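You operate a simulated robot arm through the tools that you are given. There is no shell and no other tool.

The job below is to be done with a simulated robot arm. You get a single attempt, and the scene is never put back.

JOB
Put things in order on the top of the repair bench. At the end: the white module (marked "Motor") stands where the clean blue filter stood; the flat white cap is on the brown small carton (marked "Labels"); the brown cartridge is on the yellow striped plate; the clean blue filter from the top of the repair bench is on the black box; whatever was shut is shut again. Leave all else as you found it, and nothing knocked over.

Only the result counts: the job must be done as asked and must still hold three seconds after the hand-in. Knocking over, shifting, dropping, spilling or breaking anything else fails it. A push-on lid holds only when it is set on centred and level and pressed home; a screw cap is set on level and turned clockwise until tight.

ROBOT AND FRAMES
A 6-joint arm with a two-finger gripper, fixed in place. Base frame: the origin is at the foot of the arm, x ahead of it, y to its left, z up; the work surface is at about z = -0.3. Units: cm, degrees, N and s.
With the tool pointing down near the work surface it reaches from about 18 to 48 cm from the base axis. Its first joint turns from -66.0 to 66.0 degrees. Payload 1.76 kg.
The TCP is the grasp point between the finger pads, 2.9 cm short of the fingertips. In the tool frame z runs along the fingers and y along their closing line. The gripper opens to 8.2 cm; its body begins 5.8 cm behind the TCP.
Orientation is that of the tool frame in the base frame, as a unit quaternion [x, y, z, w]. With the fingers straight down and closing along the base's y, the tool's x points along the base's -x, its y along +y and its z along -z.

CONTROLS
- The arm moves only by the tool move_arm. Its argument "deltas" is a list of rows, each a list of 7 numbers: the turn, a rotation vector about the tool's x, y, z in units of 8 degrees (1.0 is 8 degrees), then the shift along the tool's x, y, z in units of 20 mm (1.0 is 20 mm), then the closure, from 0 (fully open) to 1 (shut). In form: [[ax, ay, az, x, y, z, fingers], ...]. A call has 1 to 20 rows; each row shifts and turns the commanded pose from where the row before left it, along the tool's axes as they then stand. A call with a number of a shift or a turn outside -1 to 1 is refused whole. Each row takes 0.2 s and may step no farther than 5 cm and 8.6 degrees from the row before; otherwise, or with a gripper value out of range, the whole call is refused. A pose out of reach is approached as far as the arm can. The call stops where the force on the tool passes 40 N (or 10 N more than at its start, if that is more) or the arm is blocked; 0.2 s more then pass. Each finger travels about 20.35 cm/s and halts on what it meets, pressing with about 34 N; the grip force reading is that of the motor and also rises with nothing between the fingers. The clock runs only during rows and for 0.2 s after the last one: add rows that do not move to give the fingers time. The reply holds the time, the measured pose of the TCP, the force on the tool along the base axes, the opening and the grip force, in the units named above and with some noise, with the torque about the TCP (base axes, N m) and any sound that the robot's microphone picked up.
- Cameras (640 x 400 px; columns grow to the right, rows downward): "scene" is fixed at [6.83, 34.83, 42.09]; the picture's right is [-0.60, -0.80, 0.00], its down [-0.47, 0.36, -0.81] and it looks along [0.64, -0.49, -0.59] (base axes); focal length 214 px, centre (320, 200). "wrist" rides on the gripper at [7.9, 0.4, -8.9] in the tool frame; the picture's right is [-0.05, 1.00, 0.00], its down [-0.71, -0.04, -0.71] and it looks along [-0.71, -0.04, 0.71] (tool axes); focal length 256 px, centre (320, 200). There is no depth. A picture from a camera that has moved, and an enlarged one, comes with that camera's place and axes in the base frame and with its lens.
- snapshot(camera): a new picture of that camera. It takes no simulated time.
- close_up(camera, box): a new picture of the part [left, top, right, bottom] of that camera's present view, enlarged. It takes no simulated time.
- close_job(): hands the job in; it is judged then, once.

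Places have to be worked out from the pictures, the camera data and where the tool is seen. Open the gripper and draw the arm clear of the work before you hand the job in, unless the task says otherwise.

The tools are called after "Request:" as name(argument=value, ...) on one line, values as JSON. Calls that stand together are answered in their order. move_arm: Moves the arm, as the interface text tells. Its arguments: {"type":"object","properties":{"deltas":{"type":"array","items":{"type":"array","items":{"type":"number"}}}},"required":["deltas"]} The other tools are called the same way: snapshot (camera) takes a picture; close_up (camera, box) takes an enlarged picture of a part of a camera's view; close_job () hands the job in.

At the start:

```text
clock: 0.0
eef_pos: [32.51, 9.95, 25.07]
orientation: [0.0, 1.0, 0.0, 0.0]
force: [-0.4, 0.4, 0.8]
moment: [0.04, 0.03, 0.0]
opening: 8.18
grasp_force: 0.0
```

scene: 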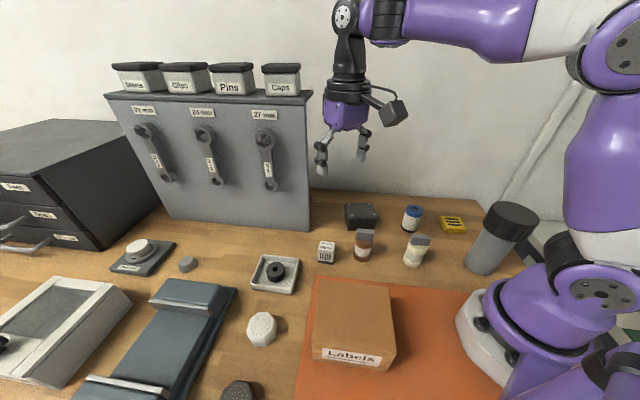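
wrist: 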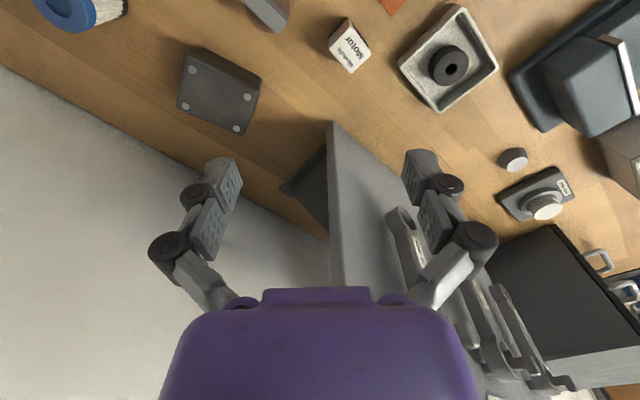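

I start by looking at the bench more closely in enlarged views of the scene camera.

Request:
close_up(camera="scene", box=[300, 180, 500, 305])

Request:
close_up(camera="scene", box=[100, 220, 340, 370])

Request:
close_up(camera="scene", box=[0, 250, 240, 400])

Request:
close_up(camera="scene", box=[200, 275, 400, 400])

Request:
snapshot(camera="wrist")

```text
3.20 times, centred on (400, 242) of scene
camera zoom: at [6.83, 34.83, 42.09], right [-0.6, -0.8, 0.0], down [-0.47, 0.36, -0.81], along [0.64, -0.49, -0.59], focal length 686 px, centre (64, 64)
```

zoom: 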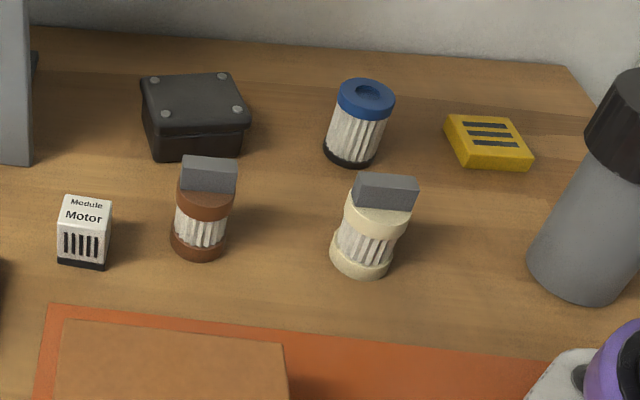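

```text
2.67 times, centred on (220, 295) of scene
camera zoom: at [6.83, 34.83, 42.09], right [-0.6, -0.8, 0.0], down [-0.47, 0.36, -0.81], along [0.64, -0.49, -0.59], focal length 572 px, centre (587, -53)
```

zoom: 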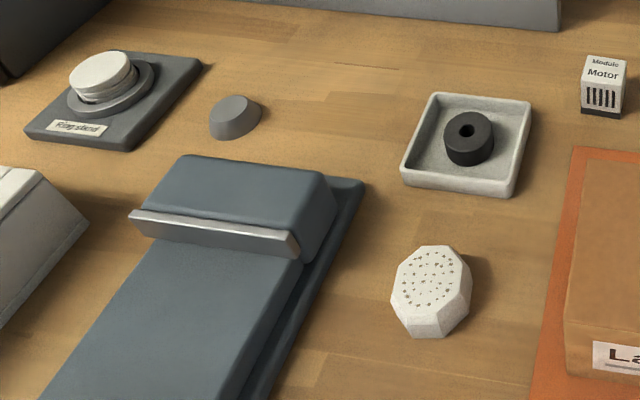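

```text
2.67 times, centred on (120, 325) of scene
camera zoom: at [6.83, 34.83, 42.09], right [-0.6, -0.8, 0.0], down [-0.47, 0.36, -0.81], along [0.64, -0.49, -0.59], focal length 572 px, centre (853, -133)
```

zoom: 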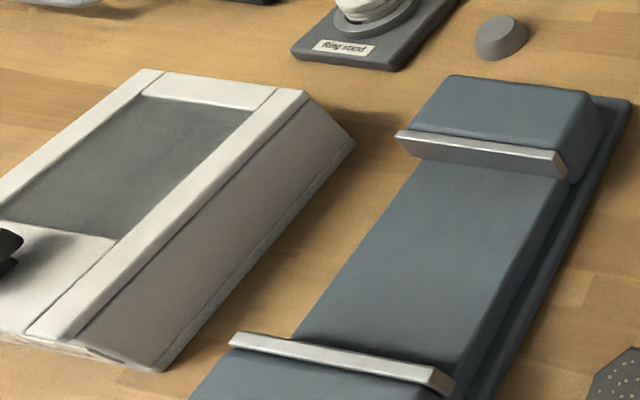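

```text
3.20 times, centred on (300, 338) of scene
camera zoom: at [6.83, 34.83, 42.09], right [-0.6, -0.8, 0.0], down [-0.47, 0.36, -0.81], along [0.64, -0.49, -0.59], focal length 686 px, centre (384, -240)
```

zoom: 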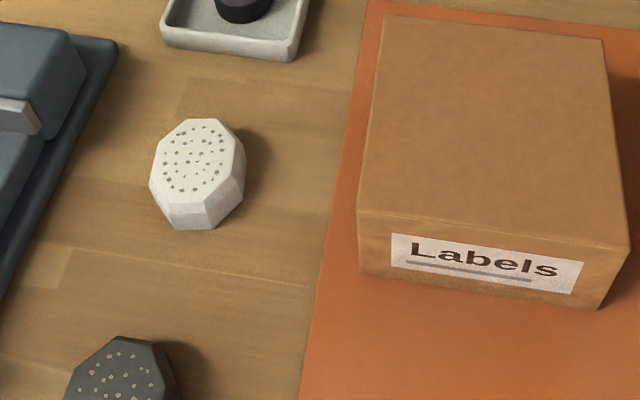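

```text
taken
camera wrist: at [24.63, 10.4, 33.95], right [0.05, 1.0, 0.0], down [0.71, -0.04, 0.71], along [0.71, -0.04, -0.71], focal length 256 px, centre (320, 200)
```

wrist: 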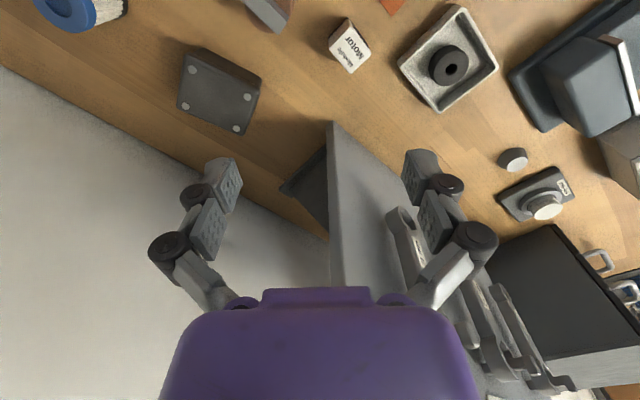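

The octagonal white piece sits near (27, 33), the carton near (17, 20), the black box near (37, -3), the filter near (26.5, -12.5), the yellow plate near (20, -22) and the Motor module near (32.5, 13). I raise the arm and move it to survey the rest of the bench from above.

Request:
move_arm(deltas=[[0, 0, 0, 0.714, -0.857, -0.357, 0], [0, 0, 0, 0.714, -0.857, -0.357, 0], [0, 0, 0, 0.714, -0.857, -0.357, 0], [0, 0, 0, 0.714, -0.857, -0.357, 0], [0, 0, 0, 0.714, -0.857, -0.357, 0], [0, 0, 0, 0.714, -0.857, -0.357, 0], [0, 0, 0, 0.714, -0.857, -0.357, 0]])

Request:
snapshot(camera="wrist")

Request:
snapshot(camera="scene")

```text
clock: 1.6
eef_pos: [22.41, -1.96, 29.95]
orientation: [0.0, 1.0, 0.0, -0.001]
force: [0.0, 0.1, -0.3]
moment: [-0.02, 0.0, 0.0]
opening: 8.19
grasp_force: 0.0
```

```text
taken
camera wrist: at [14.55, -1.64, 38.9], right [0.05, 1.0, 0.0], down [0.71, -0.04, 0.71], along [0.71, -0.04, -0.71], focal length 256 px, centre (320, 200)
```

wrist: 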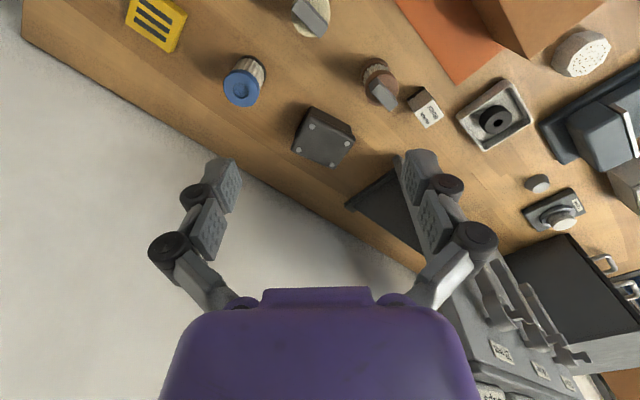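

```text
taken
```

scene: 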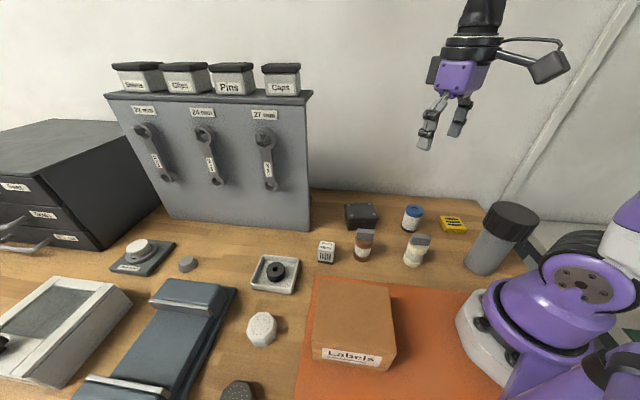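

The wrist view confirms the layout. Next I look towards the left of the bench (around +y), where the pale octagonal piece and a dark one sit, by shifting and yawing the tool.

Request:
move_arm(deltas=[[0, 0, 0, 0, 0.95, 0, 0], [0, 0, 0, 0, 0.95, 0, 0], [0, 0, 0, 0, 0.95, 0, 0], [0, 0, 0, 0, 0.95, 0, 0], [0, 0, 0, 0, 0.95, 0, 0], [0, 0, 0, 0, 0.95, 0, 0], [0, 0, 0, 0, 0.95, 0, 0], [0, 0, -1, 0, 0, 0, 0], [0, 0, -1, 0, 0, 0, 0], [0, 0, -1, 0, 0, 0, 0], [0, 0, -1, 0, 0, 0, 0], [0, 0, -1, 0, 0, 0, 0], [0, 0, -1, 0, 0, 0, 0], [0, 0, -1, 0, 0, 0, 0], [0, 0, -1, 0, 0, 0, 0], [0, 0, -1, 0, 0, 0, 0]])

Request:
snapshot(camera="wrist")

```text
clock: 5.0
eef_pos: [22.56, 11.37, 29.98]
orientation: [-0.589, 0.808, 0.0, 0.0]
force: [-0.1, -0.1, 0.1]
moment: [-0.02, -0.01, 0.01]
opening: 8.22
grasp_force: 0.0
```

```text
taken
camera wrist: at [19.7, 3.86, 38.92], right [-0.93, 0.36, 0.0], down [0.25, 0.66, 0.71], along [0.25, 0.66, -0.71], focal length 256 px, centre (320, 200)
```

wrist: 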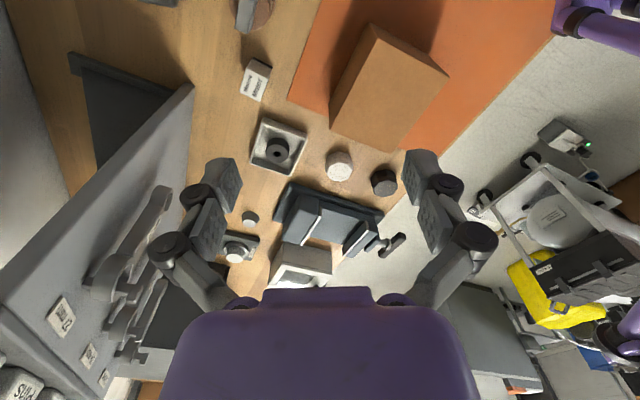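

The bench ends just beyond the gray-blue device on that side. I zoom in on the octagonal pieces, the ring stand and the gray-blue device.

Request:
close_up(camera="wrist", box=[210, 100, 430, 290])

Request:
close_up(camera="wrist", box=[320, 0, 480, 160])

Request:
close_up(camera="wrist", box=[480, 100, 640, 400])

```text
2.11 times, centred on (320, 195) of wrist
camera zoom: at [19.7, 3.86, 38.92], right [-0.93, 0.36, 0.0], down [0.25, 0.66, 0.71], along [0.25, 0.66, -0.71], focal length 539 px, centre (320, 210)
```

zoom: 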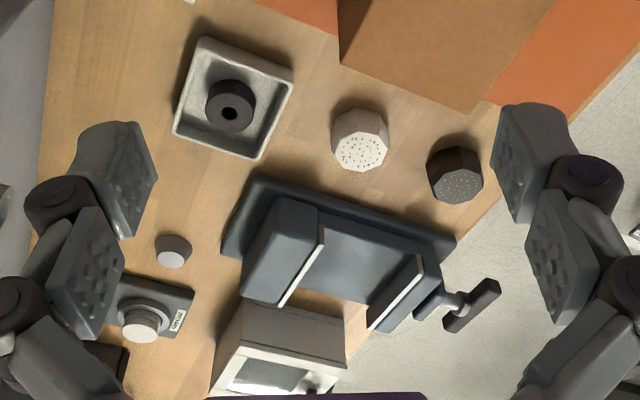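

```text
2.50 times, centred on (400, 80) of wrist
camera zoom: at [19.7, 3.86, 38.92], right [-0.93, 0.36, 0.0], down [0.25, 0.66, 0.71], along [0.25, 0.66, -0.71], focal length 640 px, centre (120, 500)
```

zoom: 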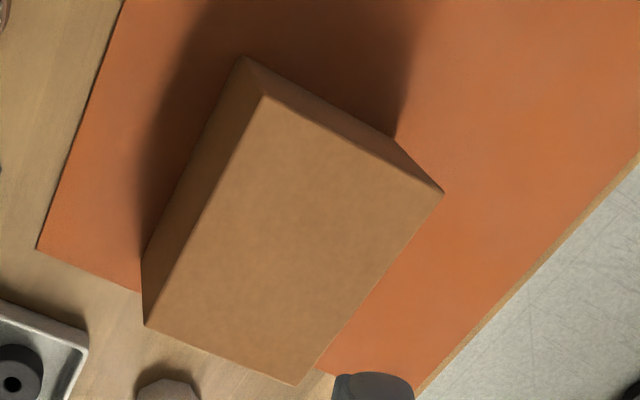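

```text
1.33 times, centred on (560, 250) of wrist
camera zoom: at [19.7, 3.86, 38.92], right [-0.93, 0.36, 0.0], down [0.25, 0.66, 0.71], along [0.25, 0.66, -0.71], focal length 341 px, centre (0, 133)
```

zoom: 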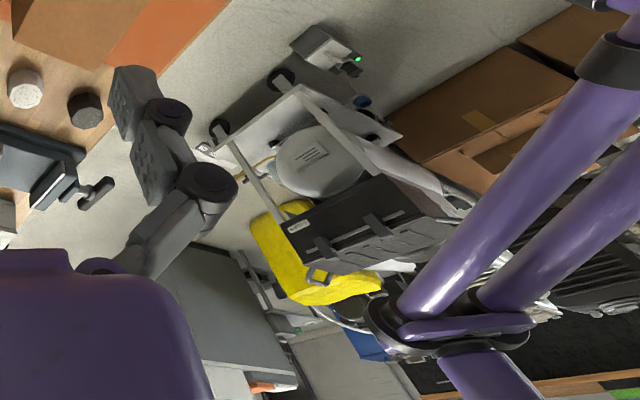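

The gray-blue device is a bench vise, near the bench's edge. I now yaw back and look along -y to check the right-hand side by the tall gray cylinder.

Request:
move_arm(deltas=[[0, 0, 1, 0, 0, 0, 0], [0, 0, 1, 0, 0, 0, 0], [0, 0, 1, 0, 0, 0, 0], [0, 0, 1, 0, 0, 0, 0], [0, 0, 1, 0, 0, 0, 0], [0, 0, 1, 0, 0, 0, 0], [0, 0, 1, 0, 0, 0, 0], [0, 0, 1, 0, 0, 0, 0], [0, 0, 1, 0, 0, 0, 0], [0, 0, 0, 0, -0.9, 0, 0], [0, 0, 0, 0, -0.9, 0, 0], [0, 0, 0, 0, -0.9, 0, 0], [0, 0, 0, 0, -0.9, 0, 0], [0, 0, 0, 0, -0.9, 0, 0]])

Request:
move_arm(deltas=[[0, 0, 1, 0, 0, 0, 0], [0, 0, 1, 0, 0, 0, 0], [0, 0, 1, 0, 0, 0, 0], [0, 0, 1, 0, 0, 0, 0], [0, 0, 1, 0, 0, 0, 0], [0, 0, 1, 0, 0, 0, 0], [0, 0, 1, 0, 0, 0, 0], [0, 0, 1, 0, 0, 0, 0], [0, 0, 1, 0, 0, 0, 0]])

Request:
snapshot(camera="wrist")

```text
clock: 8.0
eef_pos: [22.63, 2.28, 30.03]
orientation: [-0.001, 1.0, 0.0, 0.0]
force: [-0.2, -0.7, -0.2]
moment: [0.01, -0.01, 0.02]
opening: 8.22
grasp_force: 0.1
```

```text
clock: 10.0
eef_pos: [22.63, 2.28, 30.07]
orientation: [0.589, 0.808, 0.0, 0.0]
force: [0.2, 0.4, -0.8]
moment: [-0.02, 0.0, 0.03]
opening: 8.18
grasp_force: 0.0
```

```text
taken
camera wrist: at [20.54, 9.97, 38.93], right [0.97, 0.26, 0.0], down [0.18, -0.68, 0.71], along [0.18, -0.68, -0.71], focal length 256 px, centre (320, 200)
```

wrist: 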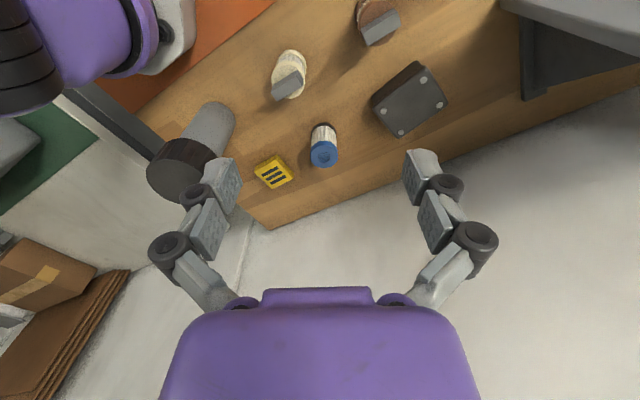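

Nothing else white lies on this side. I go back and take a close look at the pale octagonal piece and the ring stand to decide which is the flat white cap.

Request:
move_arm(deltas=[[0, 0, -1, 0, 0, 0, 0], [0, 0, -1, 0, 0, 0, 0], [0, 0, -1, 0, 0, 0, 0], [0, 0, -1, 0, 0, 0, 0], [0, 0, -1, 0, 0, 0, 0], [0, 0, -1, 0, 0, 0, 0], [0, 0, -1, 0, 0, 0, 0], [0, 0, -1, 0, 0, 0, 0], [0, 0, -1, 0, 0, 0, 0], [0, 0, -1, 0, 0, 0, 0], [0, 0, -1, 0, 0, 0, 0], [0, 0, -1, 0, 0, 0, 0], [0, 0, -1, 0, 0, 0, 0], [0, 0, -1, 0, 0, 0, 0]])

Request:
move_arm(deltas=[[0, 0, 0, -0.464, 0.818, 0.583, 0], [0, 0, 0, -0.464, 0.818, 0.583, 0], [0, 0, 0, -0.464, 0.818, 0.583, 0], [0, 0, 0, -0.464, 0.818, 0.583, 0], [0, 0, 0, -0.464, 0.818, 0.583, 0], [0, 0, 0, -0.464, 0.818, 0.583, 0], [0, 0, 0, -0.464, 0.818, 0.583, 0], [0, 0, 0, -0.464, 0.818, 0.583, 0], [0, 0, 0, -0.464, 0.818, 0.583, 0], [0, 0, 0, -0.464, 0.818, 0.583, 0], [0, 0, 0, -0.464, 0.818, 0.583, 0], [0, 0, 0, -0.464, 0.818, 0.583, 0]])

Request:
snapshot(camera="wrist")

Request:
close_up(camera="wrist", box=[200, 100, 440, 290])

Request:
close_up(camera="scene", box=[100, 230, 220, 305])

Request:
close_up(camera="scene", box=[220, 300, 316, 360])

```text
clock: 13.0
eef_pos: [22.56, 2.43, 30.03]
orientation: [-0.343, 0.939, 0.0, 0.0]
force: [0.4, 0.3, 0.0]
moment: [-0.04, 0.03, 0.02]
opening: 8.23
grasp_force: 0.0
```

```text
clock: 15.6
eef_pos: [18.42, 24.73, 16.03]
orientation: [-0.343, 0.94, 0.001, 0.0]
force: [0.3, 0.2, -0.3]
moment: [0.02, 0.0, -0.01]
opening: 8.19
grasp_force: 0.0
```

```text
taken
camera wrist: at [12.07, 19.8, 24.85], right [-0.6, 0.8, 0.0], down [0.57, 0.42, 0.71], along [0.57, 0.42, -0.71], focal length 256 px, centre (320, 200)
```

wrist: 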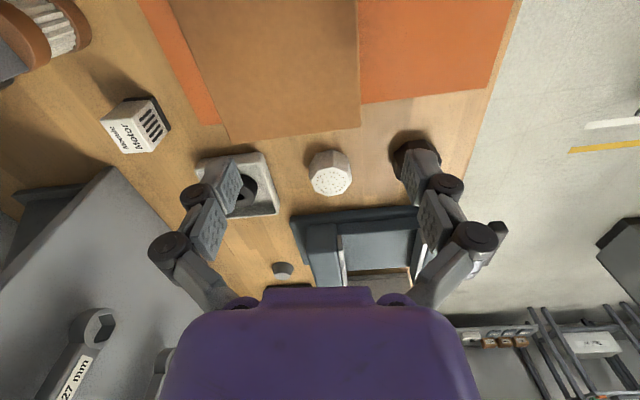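

```text
2.11 times, centred on (320, 195) of wrist
camera zoom: at [12.07, 19.8, 24.85], right [-0.6, 0.8, 0.0], down [0.57, 0.42, 0.71], along [0.57, 0.42, -0.71], focal length 539 px, centre (320, 210)
```

zoom: 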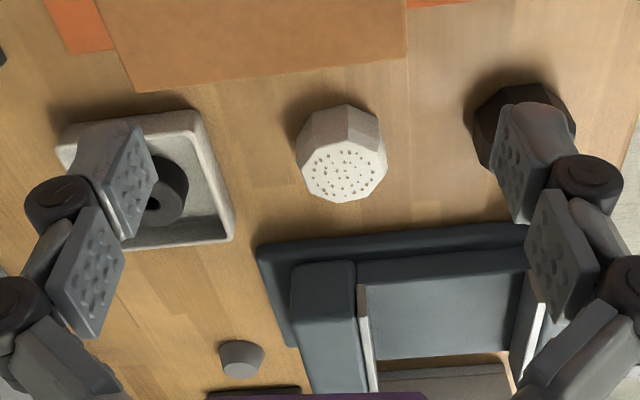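

```text
5.33 times, centred on (160, 268) of scene
camera zoom: at [6.83, 34.83, 42.09], right [-0.6, -0.8, 0.0], down [-0.47, 0.36, -0.81], along [0.64, -0.49, -0.59], focal length 1144 px, centre (1173, -160)
```

zoom: 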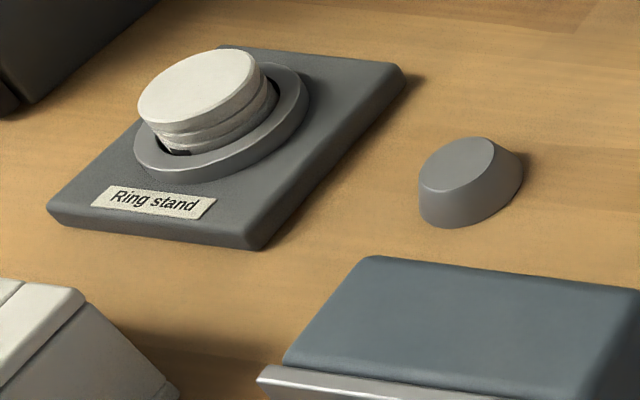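

```text
6.67 times, centred on (268, 330) of scene
camera zoom: at [6.83, 34.83, 42.09], right [-0.6, -0.8, 0.0], down [-0.47, 0.36, -0.81], along [0.64, -0.49, -0.59], focal length 1430 px, centre (667, -667)
```

zoom: 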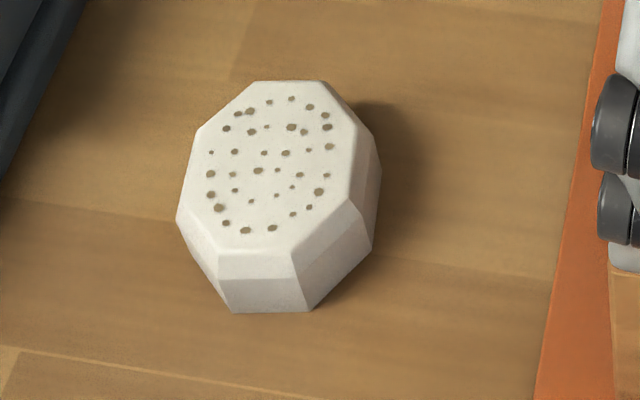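

The octagonal piece is a low faceted white cap-like piece within reach at about 42 cm. The ring stand lies at about 76 cm, which looks beyond reach. I move up and forward for a better view of the ring stand, the cabinet and the bins before deciding.

Request:
move_arm(deltas=[[0, 0, 0, 0, 0, -1, 0], [0, 0, 0, 0, 0, -1, 0], [0, 0, 0, 0, 0, -1, 0], [0, 0, 0, 0, 0, -1, 0], [0, 0, 0, 0, 0, -1, 0], [0, 0, 0, 0, 0, -1, 0], [0, 0, 1, -0.7, -0.1, 0, 0], [0, 0, 1, -0.7, -0.1, 0, 0], [0, 0, 1, -0.7, 0, 0, 0], [0, 0, 1, -0.7, 0, 0, 0], [0, 0, 1, -0.7, 0, 0, 0], [0, 0, 1, -0.7, 0, 0, 0], [0, 0, 1, -0.7, 0, 0, 0]])

Request:
snapshot(camera="wrist")

Request:
close_up(camera="wrist", box=[440, 100, 640, 300])

```text
clock: 18.4
eef_pos: [27.79, 26.77, 27.95]
orientation: [0.14, 0.99, 0.0, 0.0]
force: [0.2, 0.5, -0.3]
moment: [0.04, 0.0, -0.01]
opening: 8.21
grasp_force: 0.0
```

```text
taken
camera wrist: at [20.31, 29.43, 36.87], right [0.33, 0.94, 0.0], down [0.67, -0.23, 0.71], along [0.67, -0.23, -0.71], focal length 256 px, centre (320, 200)
```

wrist: 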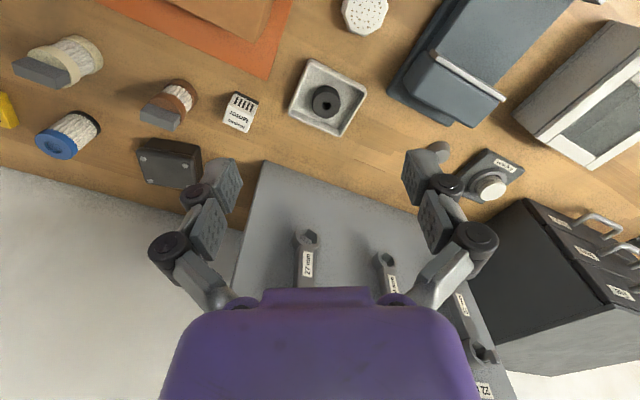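

```text
2.00 times, centred on (540, 200) of wrist
camera zoom: at [20.31, 29.43, 36.87], right [0.33, 0.94, 0.0], down [0.67, -0.23, 0.71], along [0.67, -0.23, -0.71], focal length 512 px, centre (-120, 200)
```

zoom: 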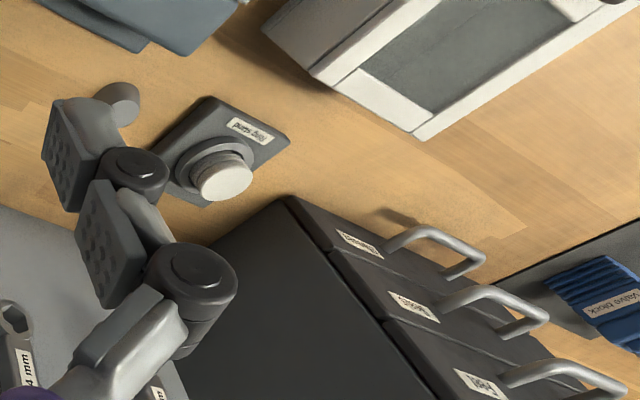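

The drawers and the ring stand are far out of reach (75–90 cm), so the octagonal white piece (with a dark twin beside it) must be the flat white cap. I start with the blue filter, going to a hover above it to fix its exact place.

Request:
move_arm(deltas=[[0, 0, 0, -0.24, -0.953, 0.1, 0], [0, 0, 0, -0.24, -0.953, 0.1, 0], [0, 0, 0, -0.24, -0.953, 0.1, 0], [0, 0, 0, -0.24, -0.953, 0.1, 0], [0, 0, 0, -0.24, -0.953, 0.1, 0], [0, 0, 0, -0.24, -0.953, 0.1, 0], [0, 0, 0, -0.24, -0.953, 0.1, 0], [0, 0, 0, -0.24, -0.953, 0.1, 0], [0, 0, 0, -0.24, -0.953, 0.1, 0], [0, 0, 0, -0.24, -0.953, 0.1, 0], [0, 0, 0, -0.24, -0.953, 0.4, 0], [0, 0, 0, -0.24, -0.953, 0.4, 0], [0, 0, 0, -0.24, -0.953, 0.4, 0], [0, 0, 0, -0.24, -0.953, 0.4, 0], [0, 0, 0, -0.24, -0.953, 0.4, 0], [0, 0, 0, -0.24, -0.953, 0.4, 0], [0, 0, 0, -0.24, -0.953, 0.4, 0], [0, 0, 0, -0.24, -0.953, 0.4, 0], [0, 0, 0, -0.24, -0.953, 0.4, 0], [0, 0, 0, -0.24, -0.953, 0.4, 0]])

Request:
snapshot(camera="wrist")

Request:
snapshot(camera="scene")

```text
clock: 22.6
eef_pos: [26.47, -12.48, 18.01]
orientation: [0.14, 0.99, 0.0, 0.0]
force: [0.1, -0.1, 0.9]
moment: [-0.04, -0.02, 0.01]
opening: 8.2
grasp_force: 0.1
```

```text
taken
camera wrist: at [18.89, -9.98, 26.84], right [0.33, 0.95, 0.0], down [0.67, -0.23, 0.71], along [0.67, -0.23, -0.71], focal length 256 px, centre (320, 200)
```

wrist: 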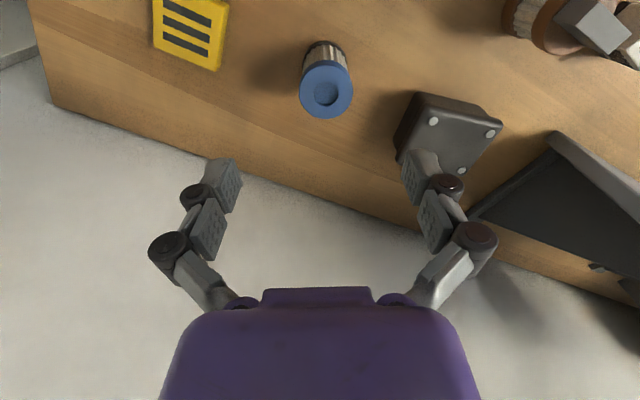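

```text
taken
```

scene: 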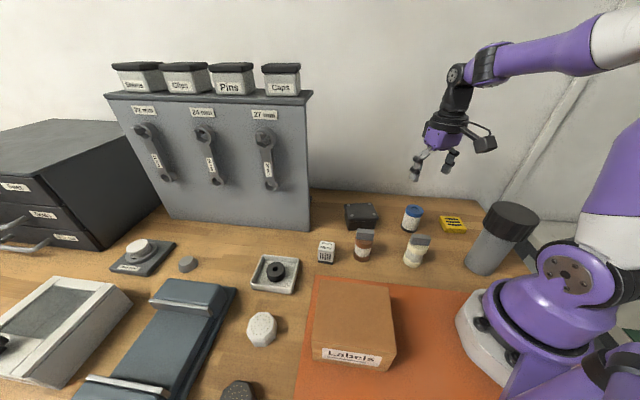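

The hover is almost right over the filter. I enlarge the filter and black-box areas to measure them precisely.

Request:
close_up(camera="wrist", box=[270, 20, 390, 140])

Request:
close_up(camera="wrist", box=[370, 60, 530, 200])

Request:
close_up(camera="wrist", box=[120, 0, 260, 100])

Request:
close_up(camera="scene", box=[330, 190, 480, 284])

```text
3.33 times, centred on (330, 80) of wrist
camera zoom: at [18.89, -9.98, 26.84], right [0.33, 0.95, 0.0], down [0.67, -0.23, 0.71], along [0.67, -0.23, -0.71], focal length 853 px, centre (287, 600)
```

zoom: 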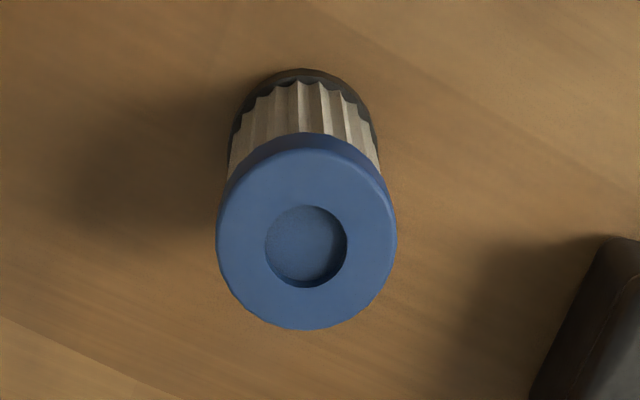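

```text
2.86 times, centred on (450, 130) of wrist
camera zoom: at [18.89, -9.98, 26.84], right [0.33, 0.95, 0.0], down [0.67, -0.23, 0.71], along [0.67, -0.23, -0.71], focal length 731 px, centre (-51, 400)
```

zoom: 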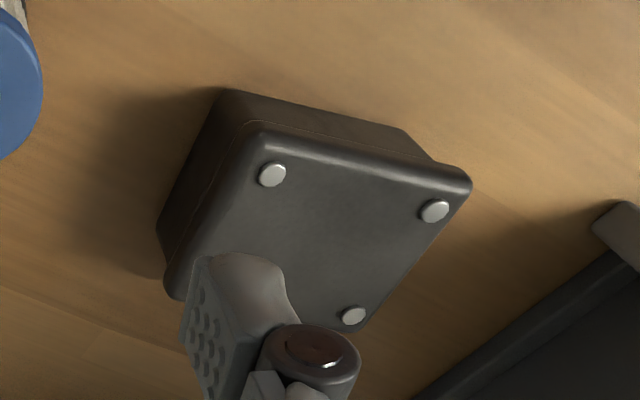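

```text
4.00 times, centred on (190, 50) of wrist
camera zoom: at [18.89, -9.98, 26.84], right [0.33, 0.95, 0.0], down [0.67, -0.23, 0.71], along [0.67, -0.23, -0.71], focal length 1024 px, centre (840, 800)
```

zoom: 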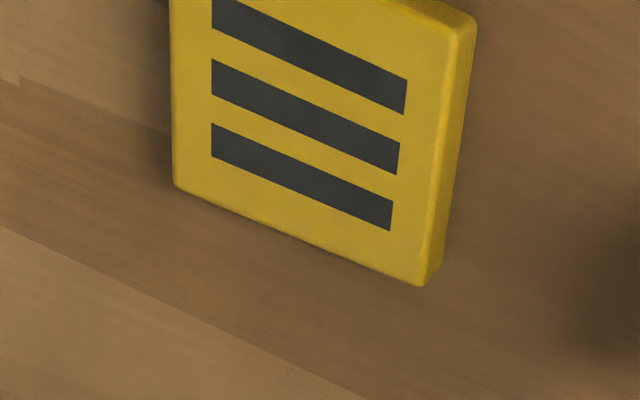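

```text
4.26 times, centred on (405, 237) of scene
camera zoom: at [6.83, 34.83, 42.09], right [-0.6, -0.8, 0.0], down [-0.47, 0.36, -0.81], along [0.64, -0.49, -0.59], focal length 913 px, centre (-42, 43)
```

zoom: 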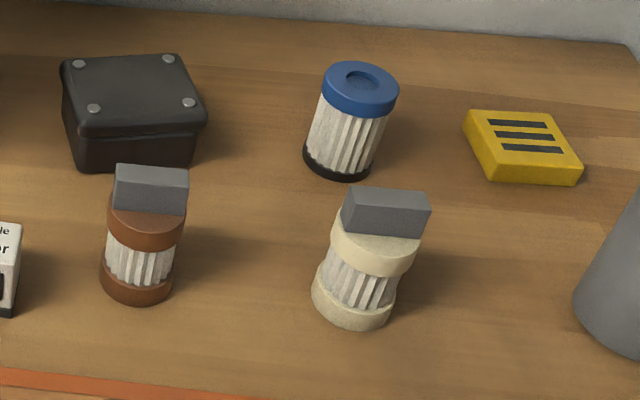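

From the wrist view, the filter's top centre is about 0.8 cm ahead of and 0.4 cm to the left of the tool axis, near (27.2, -12.3). I shift over it, lower to z = 10 and look again.

Request:
move_arm(deltas=[[0, 0, 0, -0.08, 0.044, 0.8, 0], [0, 0, 0, -0.08, 0.044, 0.8, 0], [0, 0, 0, -0.08, 0.044, 0.8, 0], [0, 0, 0, -0.08, 0.044, 0.8, 0], [0, 0, 0, -0.08, 0.044, 0.8, 0]])

Request:
snapshot(camera="wrist")

Request:
close_up(camera="wrist", box=[240, 40, 400, 200])

```text
clock: 23.8
eef_pos: [27.21, -12.24, 9.91]
orientation: [0.14, 0.99, 0.0, 0.0]
force: [0.8, -0.6, 0.2]
moment: [-0.01, 0.0, 0.03]
opening: 8.18
grasp_force: 0.1
```

```text
taken
camera wrist: at [19.76, -9.7, 18.83], right [0.33, 0.95, 0.0], down [0.67, -0.23, 0.71], along [0.67, -0.23, -0.71], focal length 256 px, centre (320, 200)
```

wrist: 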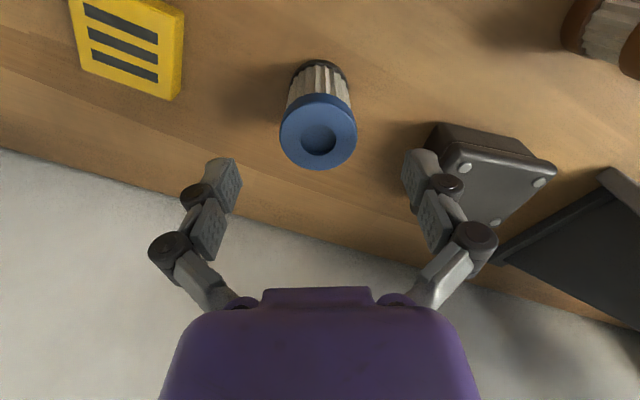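

```text
2.50 times, centred on (320, 120) of wrist
camera zoom: at [19.76, -9.7, 18.83], right [0.33, 0.95, 0.0], down [0.67, -0.23, 0.71], along [0.67, -0.23, -0.71], focal length 640 px, centre (320, 400)
```

zoom: 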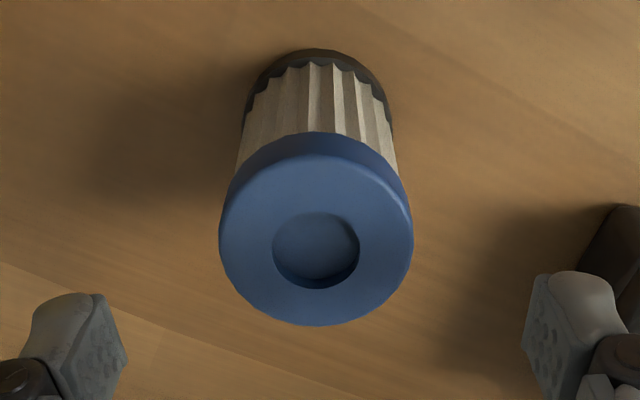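

The filter's top is near z = 6.2 with a diameter of about 4.3 cm, and it is centred between the fingers with about 0.3 cm offset towards the base. It therefore stands near (26.9, -12.15). I lower to z = 5 and close on its blue cap.

Request:
move_arm(deltas=[[0, 0, 0, 0.05, 0, 0.82, 0], [0, 0, 0, 0.05, 0, 0.82, 0], [0, 0, 0, 0.05, 0, 0.82, 0], [0, 0, 0, 0, 0, 0, 0]])

Request:
snapshot(camera="wrist")

```text
clock: 24.8
eef_pos: [27.06, -12.21, 5.02]
orientation: [0.138, 0.99, 0.001, -0.001]
force: [0.7, 0.1, 0.1]
moment: [-0.02, -0.01, 0.02]
opening: 8.23
grasp_force: 0.2
```

```text
taken
camera wrist: at [19.48, -9.61, 13.94], right [0.33, 0.95, 0.0], down [0.67, -0.23, 0.71], along [0.67, -0.23, -0.71], focal length 256 px, centre (320, 200)
```

wrist: 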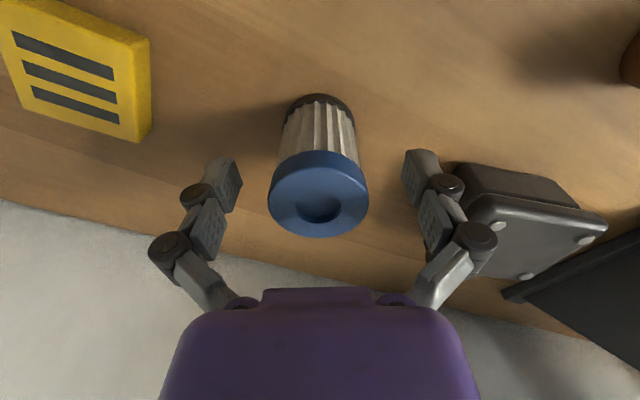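

The filter is centred between the fingers: its top disc is at (318, 203), just where a point 1.2 cm above the grasp point should appear. I close the fingers.

Request:
move_arm(deltas=[[0, 0, 0, 0, 0, 0, 0.3], [0, 0, 0, 0, 0, 0, 0.5], [0, 0, 0, 0, 0, 0, 1], [0, 0, 0, 0, 0, 0, 1], [0, 0, 0, 0, 0, 0, 1]])

```text
clock: 26.0
eef_pos: [26.96, -12.07, 5.12]
orientation: [0.14, 0.99, -0.001, 0.0]
force: [-1.0, 1.0, 11.7]
moment: [0.0, 0.06, 0.04]
opening: 4.3
grasp_force: 33.7
```

The fingers hold at 4.3 cm, matching the filter's width. I lift slowly and check.

Request:
move_arm(deltas=[[0, 0, 0, 0, 0, -0.3, 1], [0, 0, 0, 0, 0, -0.5, 1], [0, 0, 0, 0, 0, -0.8, 1]])

Request:
snapshot(camera="wrist")

Request:
close_up(camera="scene", box=[330, 150, 490, 284])

```text
clock: 26.8
eef_pos: [27.02, -12.17, 8.31]
orientation: [0.139, 0.99, 0.0, 0.001]
force: [0.4, 0.4, -0.3]
moment: [-0.05, 0.02, -0.02]
opening: 4.29
grasp_force: 34.0
```

```text
taken
camera wrist: at [19.48, -9.58, 17.2], right [0.33, 0.95, 0.0], down [0.67, -0.23, 0.71], along [0.67, -0.23, -0.71], focal length 256 px, centre (320, 200)
```

wrist: 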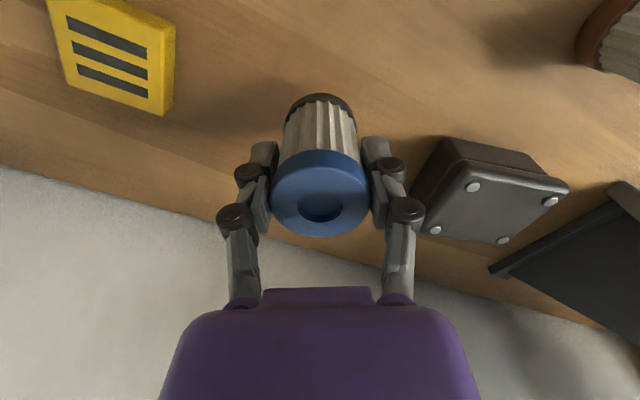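

```text
2.99 times, centred on (410, 217) of scene
camera zoom: at [6.83, 34.83, 42.09], right [-0.6, -0.8, 0.0], down [-0.47, 0.36, -0.81], along [0.64, -0.49, -0.59], focal length 640 px, centre (51, 149)
```

zoom: 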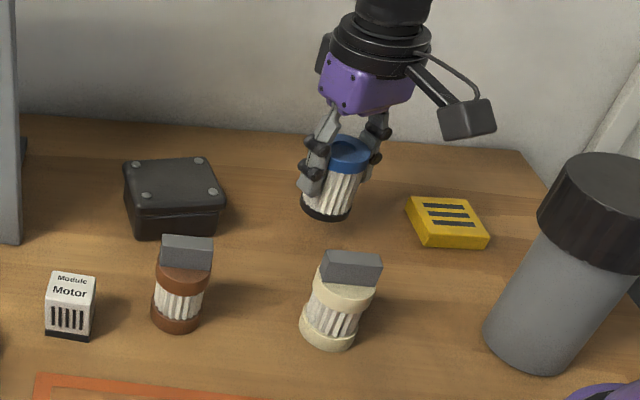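

The filter is held and lifted; it had stood near (27.0, -12.1). Triangulating the four lid screws puts the black box's top centre at (36.9, -2.4), z about 4.7. I raise and carry the filter over it.

Request:
move_arm(deltas=[[0, 0, 0, 0, 0, -0.8, 1], [0, 0, 0, 0, 0, -1, 1], [0, 0, 0, 0, 0, -1, 1], [0, 0, 0, -0.3, 0.5, -0.2, 1], [0, 0, 0, -0.519, 0.925, 0, 1], [0, 0, 0, -0.519, 0.925, 0, 1], [0, 0, 0, -0.519, 0.925, 0, 1], [0, 0, 0, -0.519, 0.925, 0, 1], [0, 0, 0, -0.519, 0.925, 0, 1], [0, 0, 0, -0.52, 0.925, 0, 1], [0, 0, 0, 0, 0, 0, 1], [0, 0, 0, 0, 0, 0, 1]])

Request:
snapshot(camera="wrist")

Request:
close_up(camera="scene", box=[300, 120, 460, 254])

```text
clock: 29.4
eef_pos: [36.88, -2.39, 14.35]
orientation: [0.14, 0.99, 0.0, 0.0]
force: [-0.8, 0.1, -0.2]
moment: [-0.02, 0.01, -0.02]
opening: 4.25
grasp_force: 34.1
```

```text
taken
camera wrist: at [29.46, 0.1, 23.14], right [0.33, 0.95, 0.0], down [0.67, -0.23, 0.71], along [0.67, -0.23, -0.71], focal length 256 px, centre (320, 200)
```

wrist: 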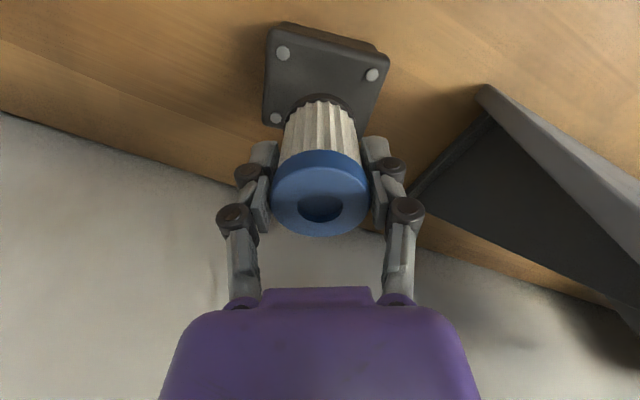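

```text
2.99 times, centred on (380, 187) of scene
camera zoom: at [6.83, 34.83, 42.09], right [-0.6, -0.8, 0.0], down [-0.47, 0.36, -0.81], along [0.64, -0.49, -0.59], focal length 640 px, centre (141, 239)
```

zoom: 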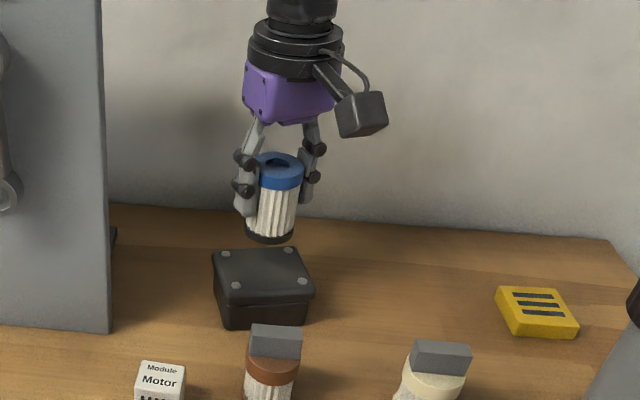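

The box's screws frame the point where the tool axis meets the lid (about (324, 97) against an expected (320, 97)), so the filter is centred over the box. I lower it to just above the lid.

Request:
move_arm(deltas=[[0, 0, 0, 0, 0, 0.6, 1], [0, 0, 0, 0, 0, 0.8, 1], [0, 0, 0, 0, 0, 0.5, 1], [0, 0, 0, 0, 0, 0.1, 1], [0, 0, 0, 0, 0, 0.05, 1], [0, 0, 0, 0, 0, 0, 1]])

```text
clock: 30.8
eef_pos: [36.85, -2.4, 10.2]
orientation: [0.139, 0.99, 0.001, 0.0]
force: [-0.2, 1.2, -0.2]
moment: [0.01, 0.01, 0.0]
opening: 4.28
grasp_force: 34.5
```

Request:
move_arm(deltas=[[0, 0, 0, 0, 0, 0.03, 1], [0, 0, 0, 0, 0, 0.03, 1], [0, 0, 0, 0, 0, 0.02, 1]])

```text
clock: 31.6
eef_pos: [36.89, -2.47, 10.05]
orientation: [0.139, 0.99, 0.0, 0.0]
force: [-5.7, 1.7, 17.9]
moment: [0.15, 0.33, 0.03]
opening: 4.29
grasp_force: 34.1
```

The filter has touched the lid (18 N upward). I relax by half a millimetre and read again before letting go.

Request:
move_arm(deltas=[[0, 0, 0, 0, 0, -0.02, 1], [0, 0, 0, 0, 0, 0, 1]])

Request:
snapshot(camera="wrist")

Request:
close_up(camera="scene", box=[320, 150, 440, 250])

```text
clock: 32.2
eef_pos: [36.98, -2.34, 10.07]
orientation: [0.14, 0.99, 0.0, 0.0]
force: [-0.5, -0.1, 13.4]
moment: [0.06, 0.01, 0.05]
opening: 4.28
grasp_force: 34.2
```

```text
taken
camera wrist: at [29.49, 0.07, 18.96], right [0.33, 0.95, 0.0], down [0.67, -0.23, 0.71], along [0.67, -0.23, -0.71], focal length 256 px, centre (320, 200)
```

wrist: 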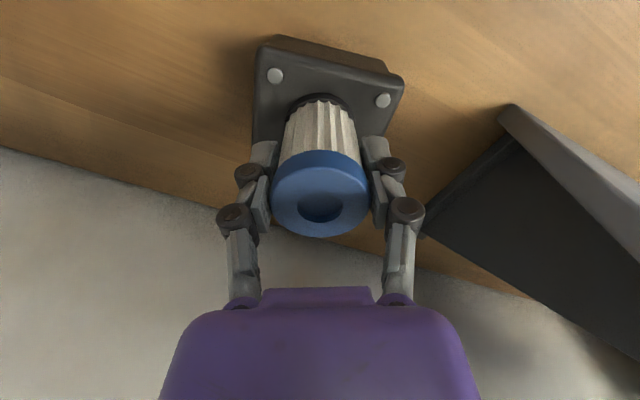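

```text
4.00 times, centred on (380, 200) of scene
camera zoom: at [6.83, 34.83, 42.09], right [-0.6, -0.8, 0.0], down [-0.47, 0.36, -0.81], along [0.64, -0.49, -0.59], focal length 858 px, centre (80, 200)
```

zoom: 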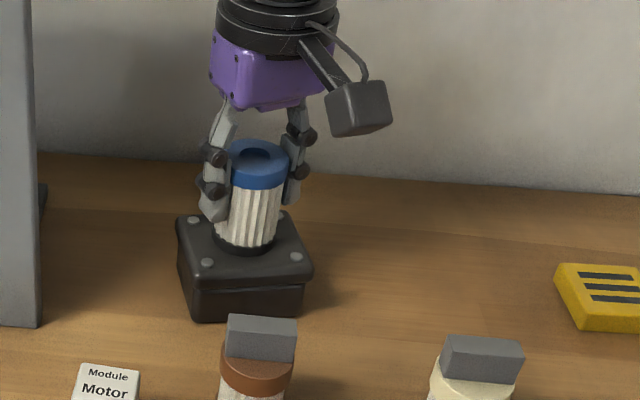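

It stands centred on the lid. I relax a touch more and open the fingers gently, then rise straight up.

Request:
move_arm(deltas=[[0, 0, 0, 0, 0, -0.015, 1], [0, 0, 0, 0, 0, 0, 0.45], [0, 0, 0, 0, 0, 0, 0.4], [0, 0, 0, 0, 0, 0, 0.3], [0, 0, 0, 0, 0, 0, 0.22], [0, 0, 0, 0, 0, 0, 0.22]])

Request:
move_arm(deltas=[[0, 0, 0, 0, 0, -0.4, 0.2], [0, 0, 0, 0, 0, -0.8, 0.2], [0, 0, 0, 0, 0, -1, 0.2], [0, 0, 0, 0, 0, -1, 0.1], [0, 0, 0, 0, 0, -1, 0]])

Request:
snapshot(camera="wrist")

Request:
close_up(camera="scene", box=[300, 150, 480, 284])

```text
clock: 33.6
eef_pos: [36.99, -2.44, 10.17]
orientation: [0.139, 0.99, 0.0, 0.0]
force: [0.7, 0.1, -0.4]
moment: [0.03, 0.04, 0.0]
opening: 6.4
grasp_force: 0.2
```

```text
clock: 34.8
eef_pos: [37.0, -2.39, 18.54]
orientation: [0.139, 0.99, 0.0, 0.001]
force: [-0.1, -1.4, 0.2]
moment: [0.01, -0.03, 0.02]
opening: 8.22
grasp_force: 0.0
```

```text
taken
camera wrist: at [29.39, 0.12, 27.4], right [0.33, 0.95, 0.0], down [0.67, -0.23, 0.71], along [0.67, -0.23, -0.71], focal length 256 px, centre (320, 200)
```

wrist: 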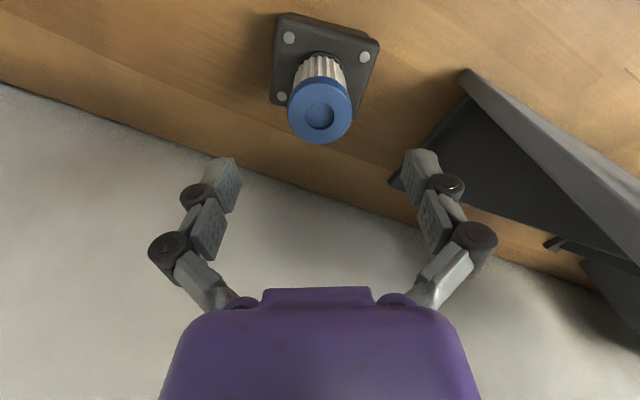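

```text
2.99 times, centred on (390, 217) of scene
camera zoom: at [6.83, 34.83, 42.09], right [-0.6, -0.8, 0.0], down [-0.47, 0.36, -0.81], along [0.64, -0.49, -0.59], focal length 640 px, centre (111, 149)
```

zoom: 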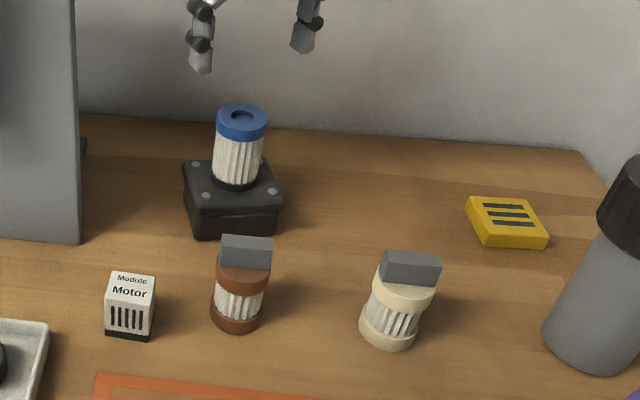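

The filter now stands on the black box and nothing else has moved. Next I hover over the Motor module near (32.6, 13.1) to fix its place and turn.

Request:
move_arm(deltas=[[0, 0, 0, 0.531, 0.856, 0, 0], [0, 0, 0, 0.531, 0.856, 0, 0], [0, 0, 0, 0.531, 0.856, 0, 0], [0, 0, 0, 0.531, 0.856, 0, 0], [0, 0, 0, 0.531, 0.856, 0, 0], [0, 0, 0, 0.531, 0.856, 0, 0], [0, 0, 0, 0.531, 0.856, 0, 0], [0, 0, 0, 0.531, 0.856, 0, 0]])

Request:
snapshot(camera="wrist")

Request:
close_up(camera="wrist", box=[250, 40, 390, 160])

Request:
close_up(camera="scene", box=[300, 220, 396, 280])

```text
clock: 36.6
eef_pos: [32.56, 13.06, 18.49]
orientation: [0.139, 0.99, 0.0, 0.0]
force: [-1.4, 0.0, -0.4]
moment: [-0.01, 0.0, 0.0]
opening: 8.2
grasp_force: 0.1
```

```text
taken
camera wrist: at [25.08, 15.6, 27.3], right [0.33, 0.94, 0.0], down [0.67, -0.23, 0.71], along [0.67, -0.23, -0.71], focal length 256 px, centre (320, 200)
```

wrist: 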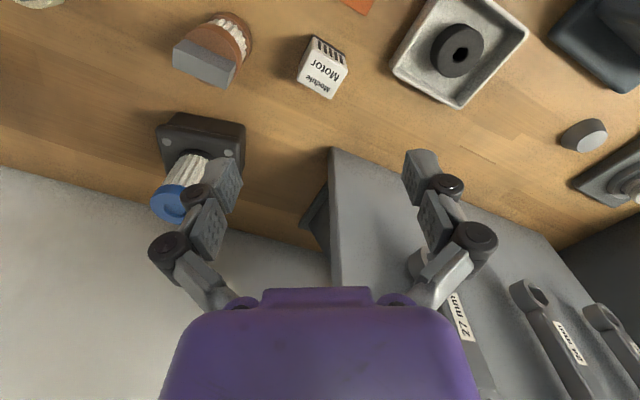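

```text
3.33 times, centred on (320, 100) of wrist
camera zoom: at [25.08, 15.6, 27.3], right [0.33, 0.94, 0.0], down [0.67, -0.23, 0.71], along [0.67, -0.23, -0.71], focal length 853 px, centre (320, 533)
```

zoom: 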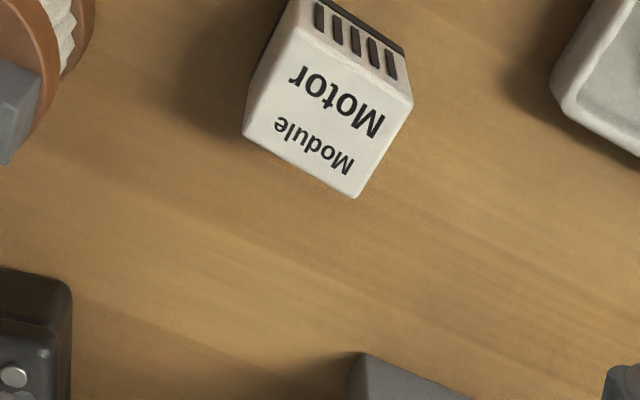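

```text
6.67 times, centred on (348, 250) of scene
camera zoom: at [6.83, 34.83, 42.09], right [-0.6, -0.8, 0.0], down [-0.47, 0.36, -0.81], along [0.64, -0.49, -0.59], focal length 1430 px, centre (133, -133)
```

zoom: 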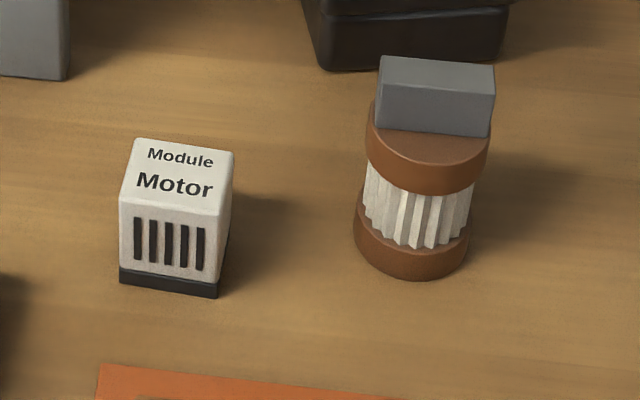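

The module's top is a 3.4 × 2.8 cm rectangle with edges at about 41.5° and 131.5°, its centre near (32.8, 13.2) and its top at z about 4. I yaw so the fingers close across the 2.8 cm side and go down to z = 10 to check.

Request:
move_arm(deltas=[[0, 0, -0.9, 0, 0, 0, 0], [0, 0, -0.9, 0, 0, 0, 0], [0, 0, -0.9, 0, 0, 0, 0], [0, 0, -0.9, 0, 0, 0, 0], [0, 0, -0.9, 0, 0, 0, 0], [0, 0, -0.9, 0, 0, 0, 0], [0, 0, -0.9, 0, 0, 0, 0], [0, 0, -0.9, 0, 0, 0, 0], [0, 0, 0, -0.135, -0.025, 0.25, 0], [0, 0, 0, 0, 0, 0.8, 0], [0, 0, 0, 0, 0, 0.8, 0], [0, 0, 0, 0, 0, 0.8, 0], [0, 0, 0, 0, 0, 0.8, 0], [0, 0, 0, 0, 0, 0.8, 0], [0, 0, 0, 0, 0, 0, 0]])

Request:
snapshot(camera="wrist")

Request:
close_up(camera="wrist", box=[240, 60, 400, 220])

```text
clock: 39.8
eef_pos: [32.86, 13.21, 10.05]
orientation: [-0.355, 0.935, -0.001, 0.0]
force: [0.2, 0.1, -1.0]
moment: [-0.01, 0.01, 0.01]
opening: 8.2
grasp_force: 0.1
```

```text
taken
camera wrist: at [26.59, 8.18, 18.85], right [-0.62, 0.78, 0.0], down [0.55, 0.44, 0.71], along [0.55, 0.44, -0.71], focal length 256 px, centre (320, 200)
```

wrist: 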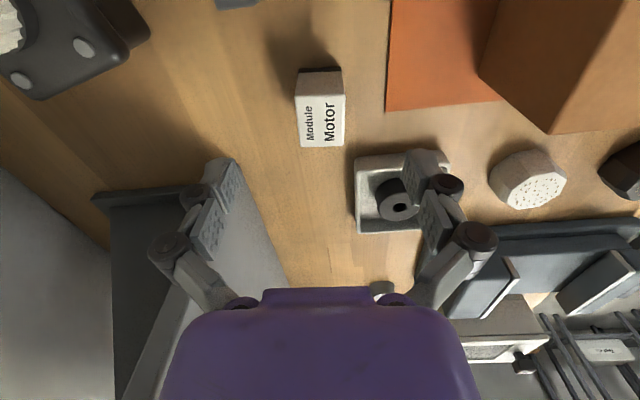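

```text
2.50 times, centred on (320, 140) of wrist
camera zoom: at [26.59, 8.18, 18.85], right [-0.62, 0.78, 0.0], down [0.55, 0.44, 0.71], along [0.55, 0.44, -0.71], focal length 640 px, centre (320, 350)
```

zoom: 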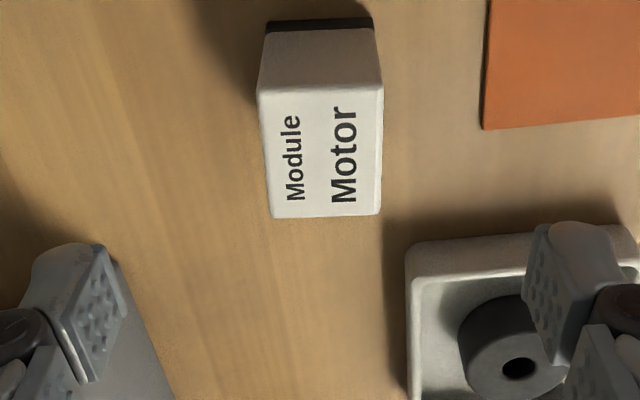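

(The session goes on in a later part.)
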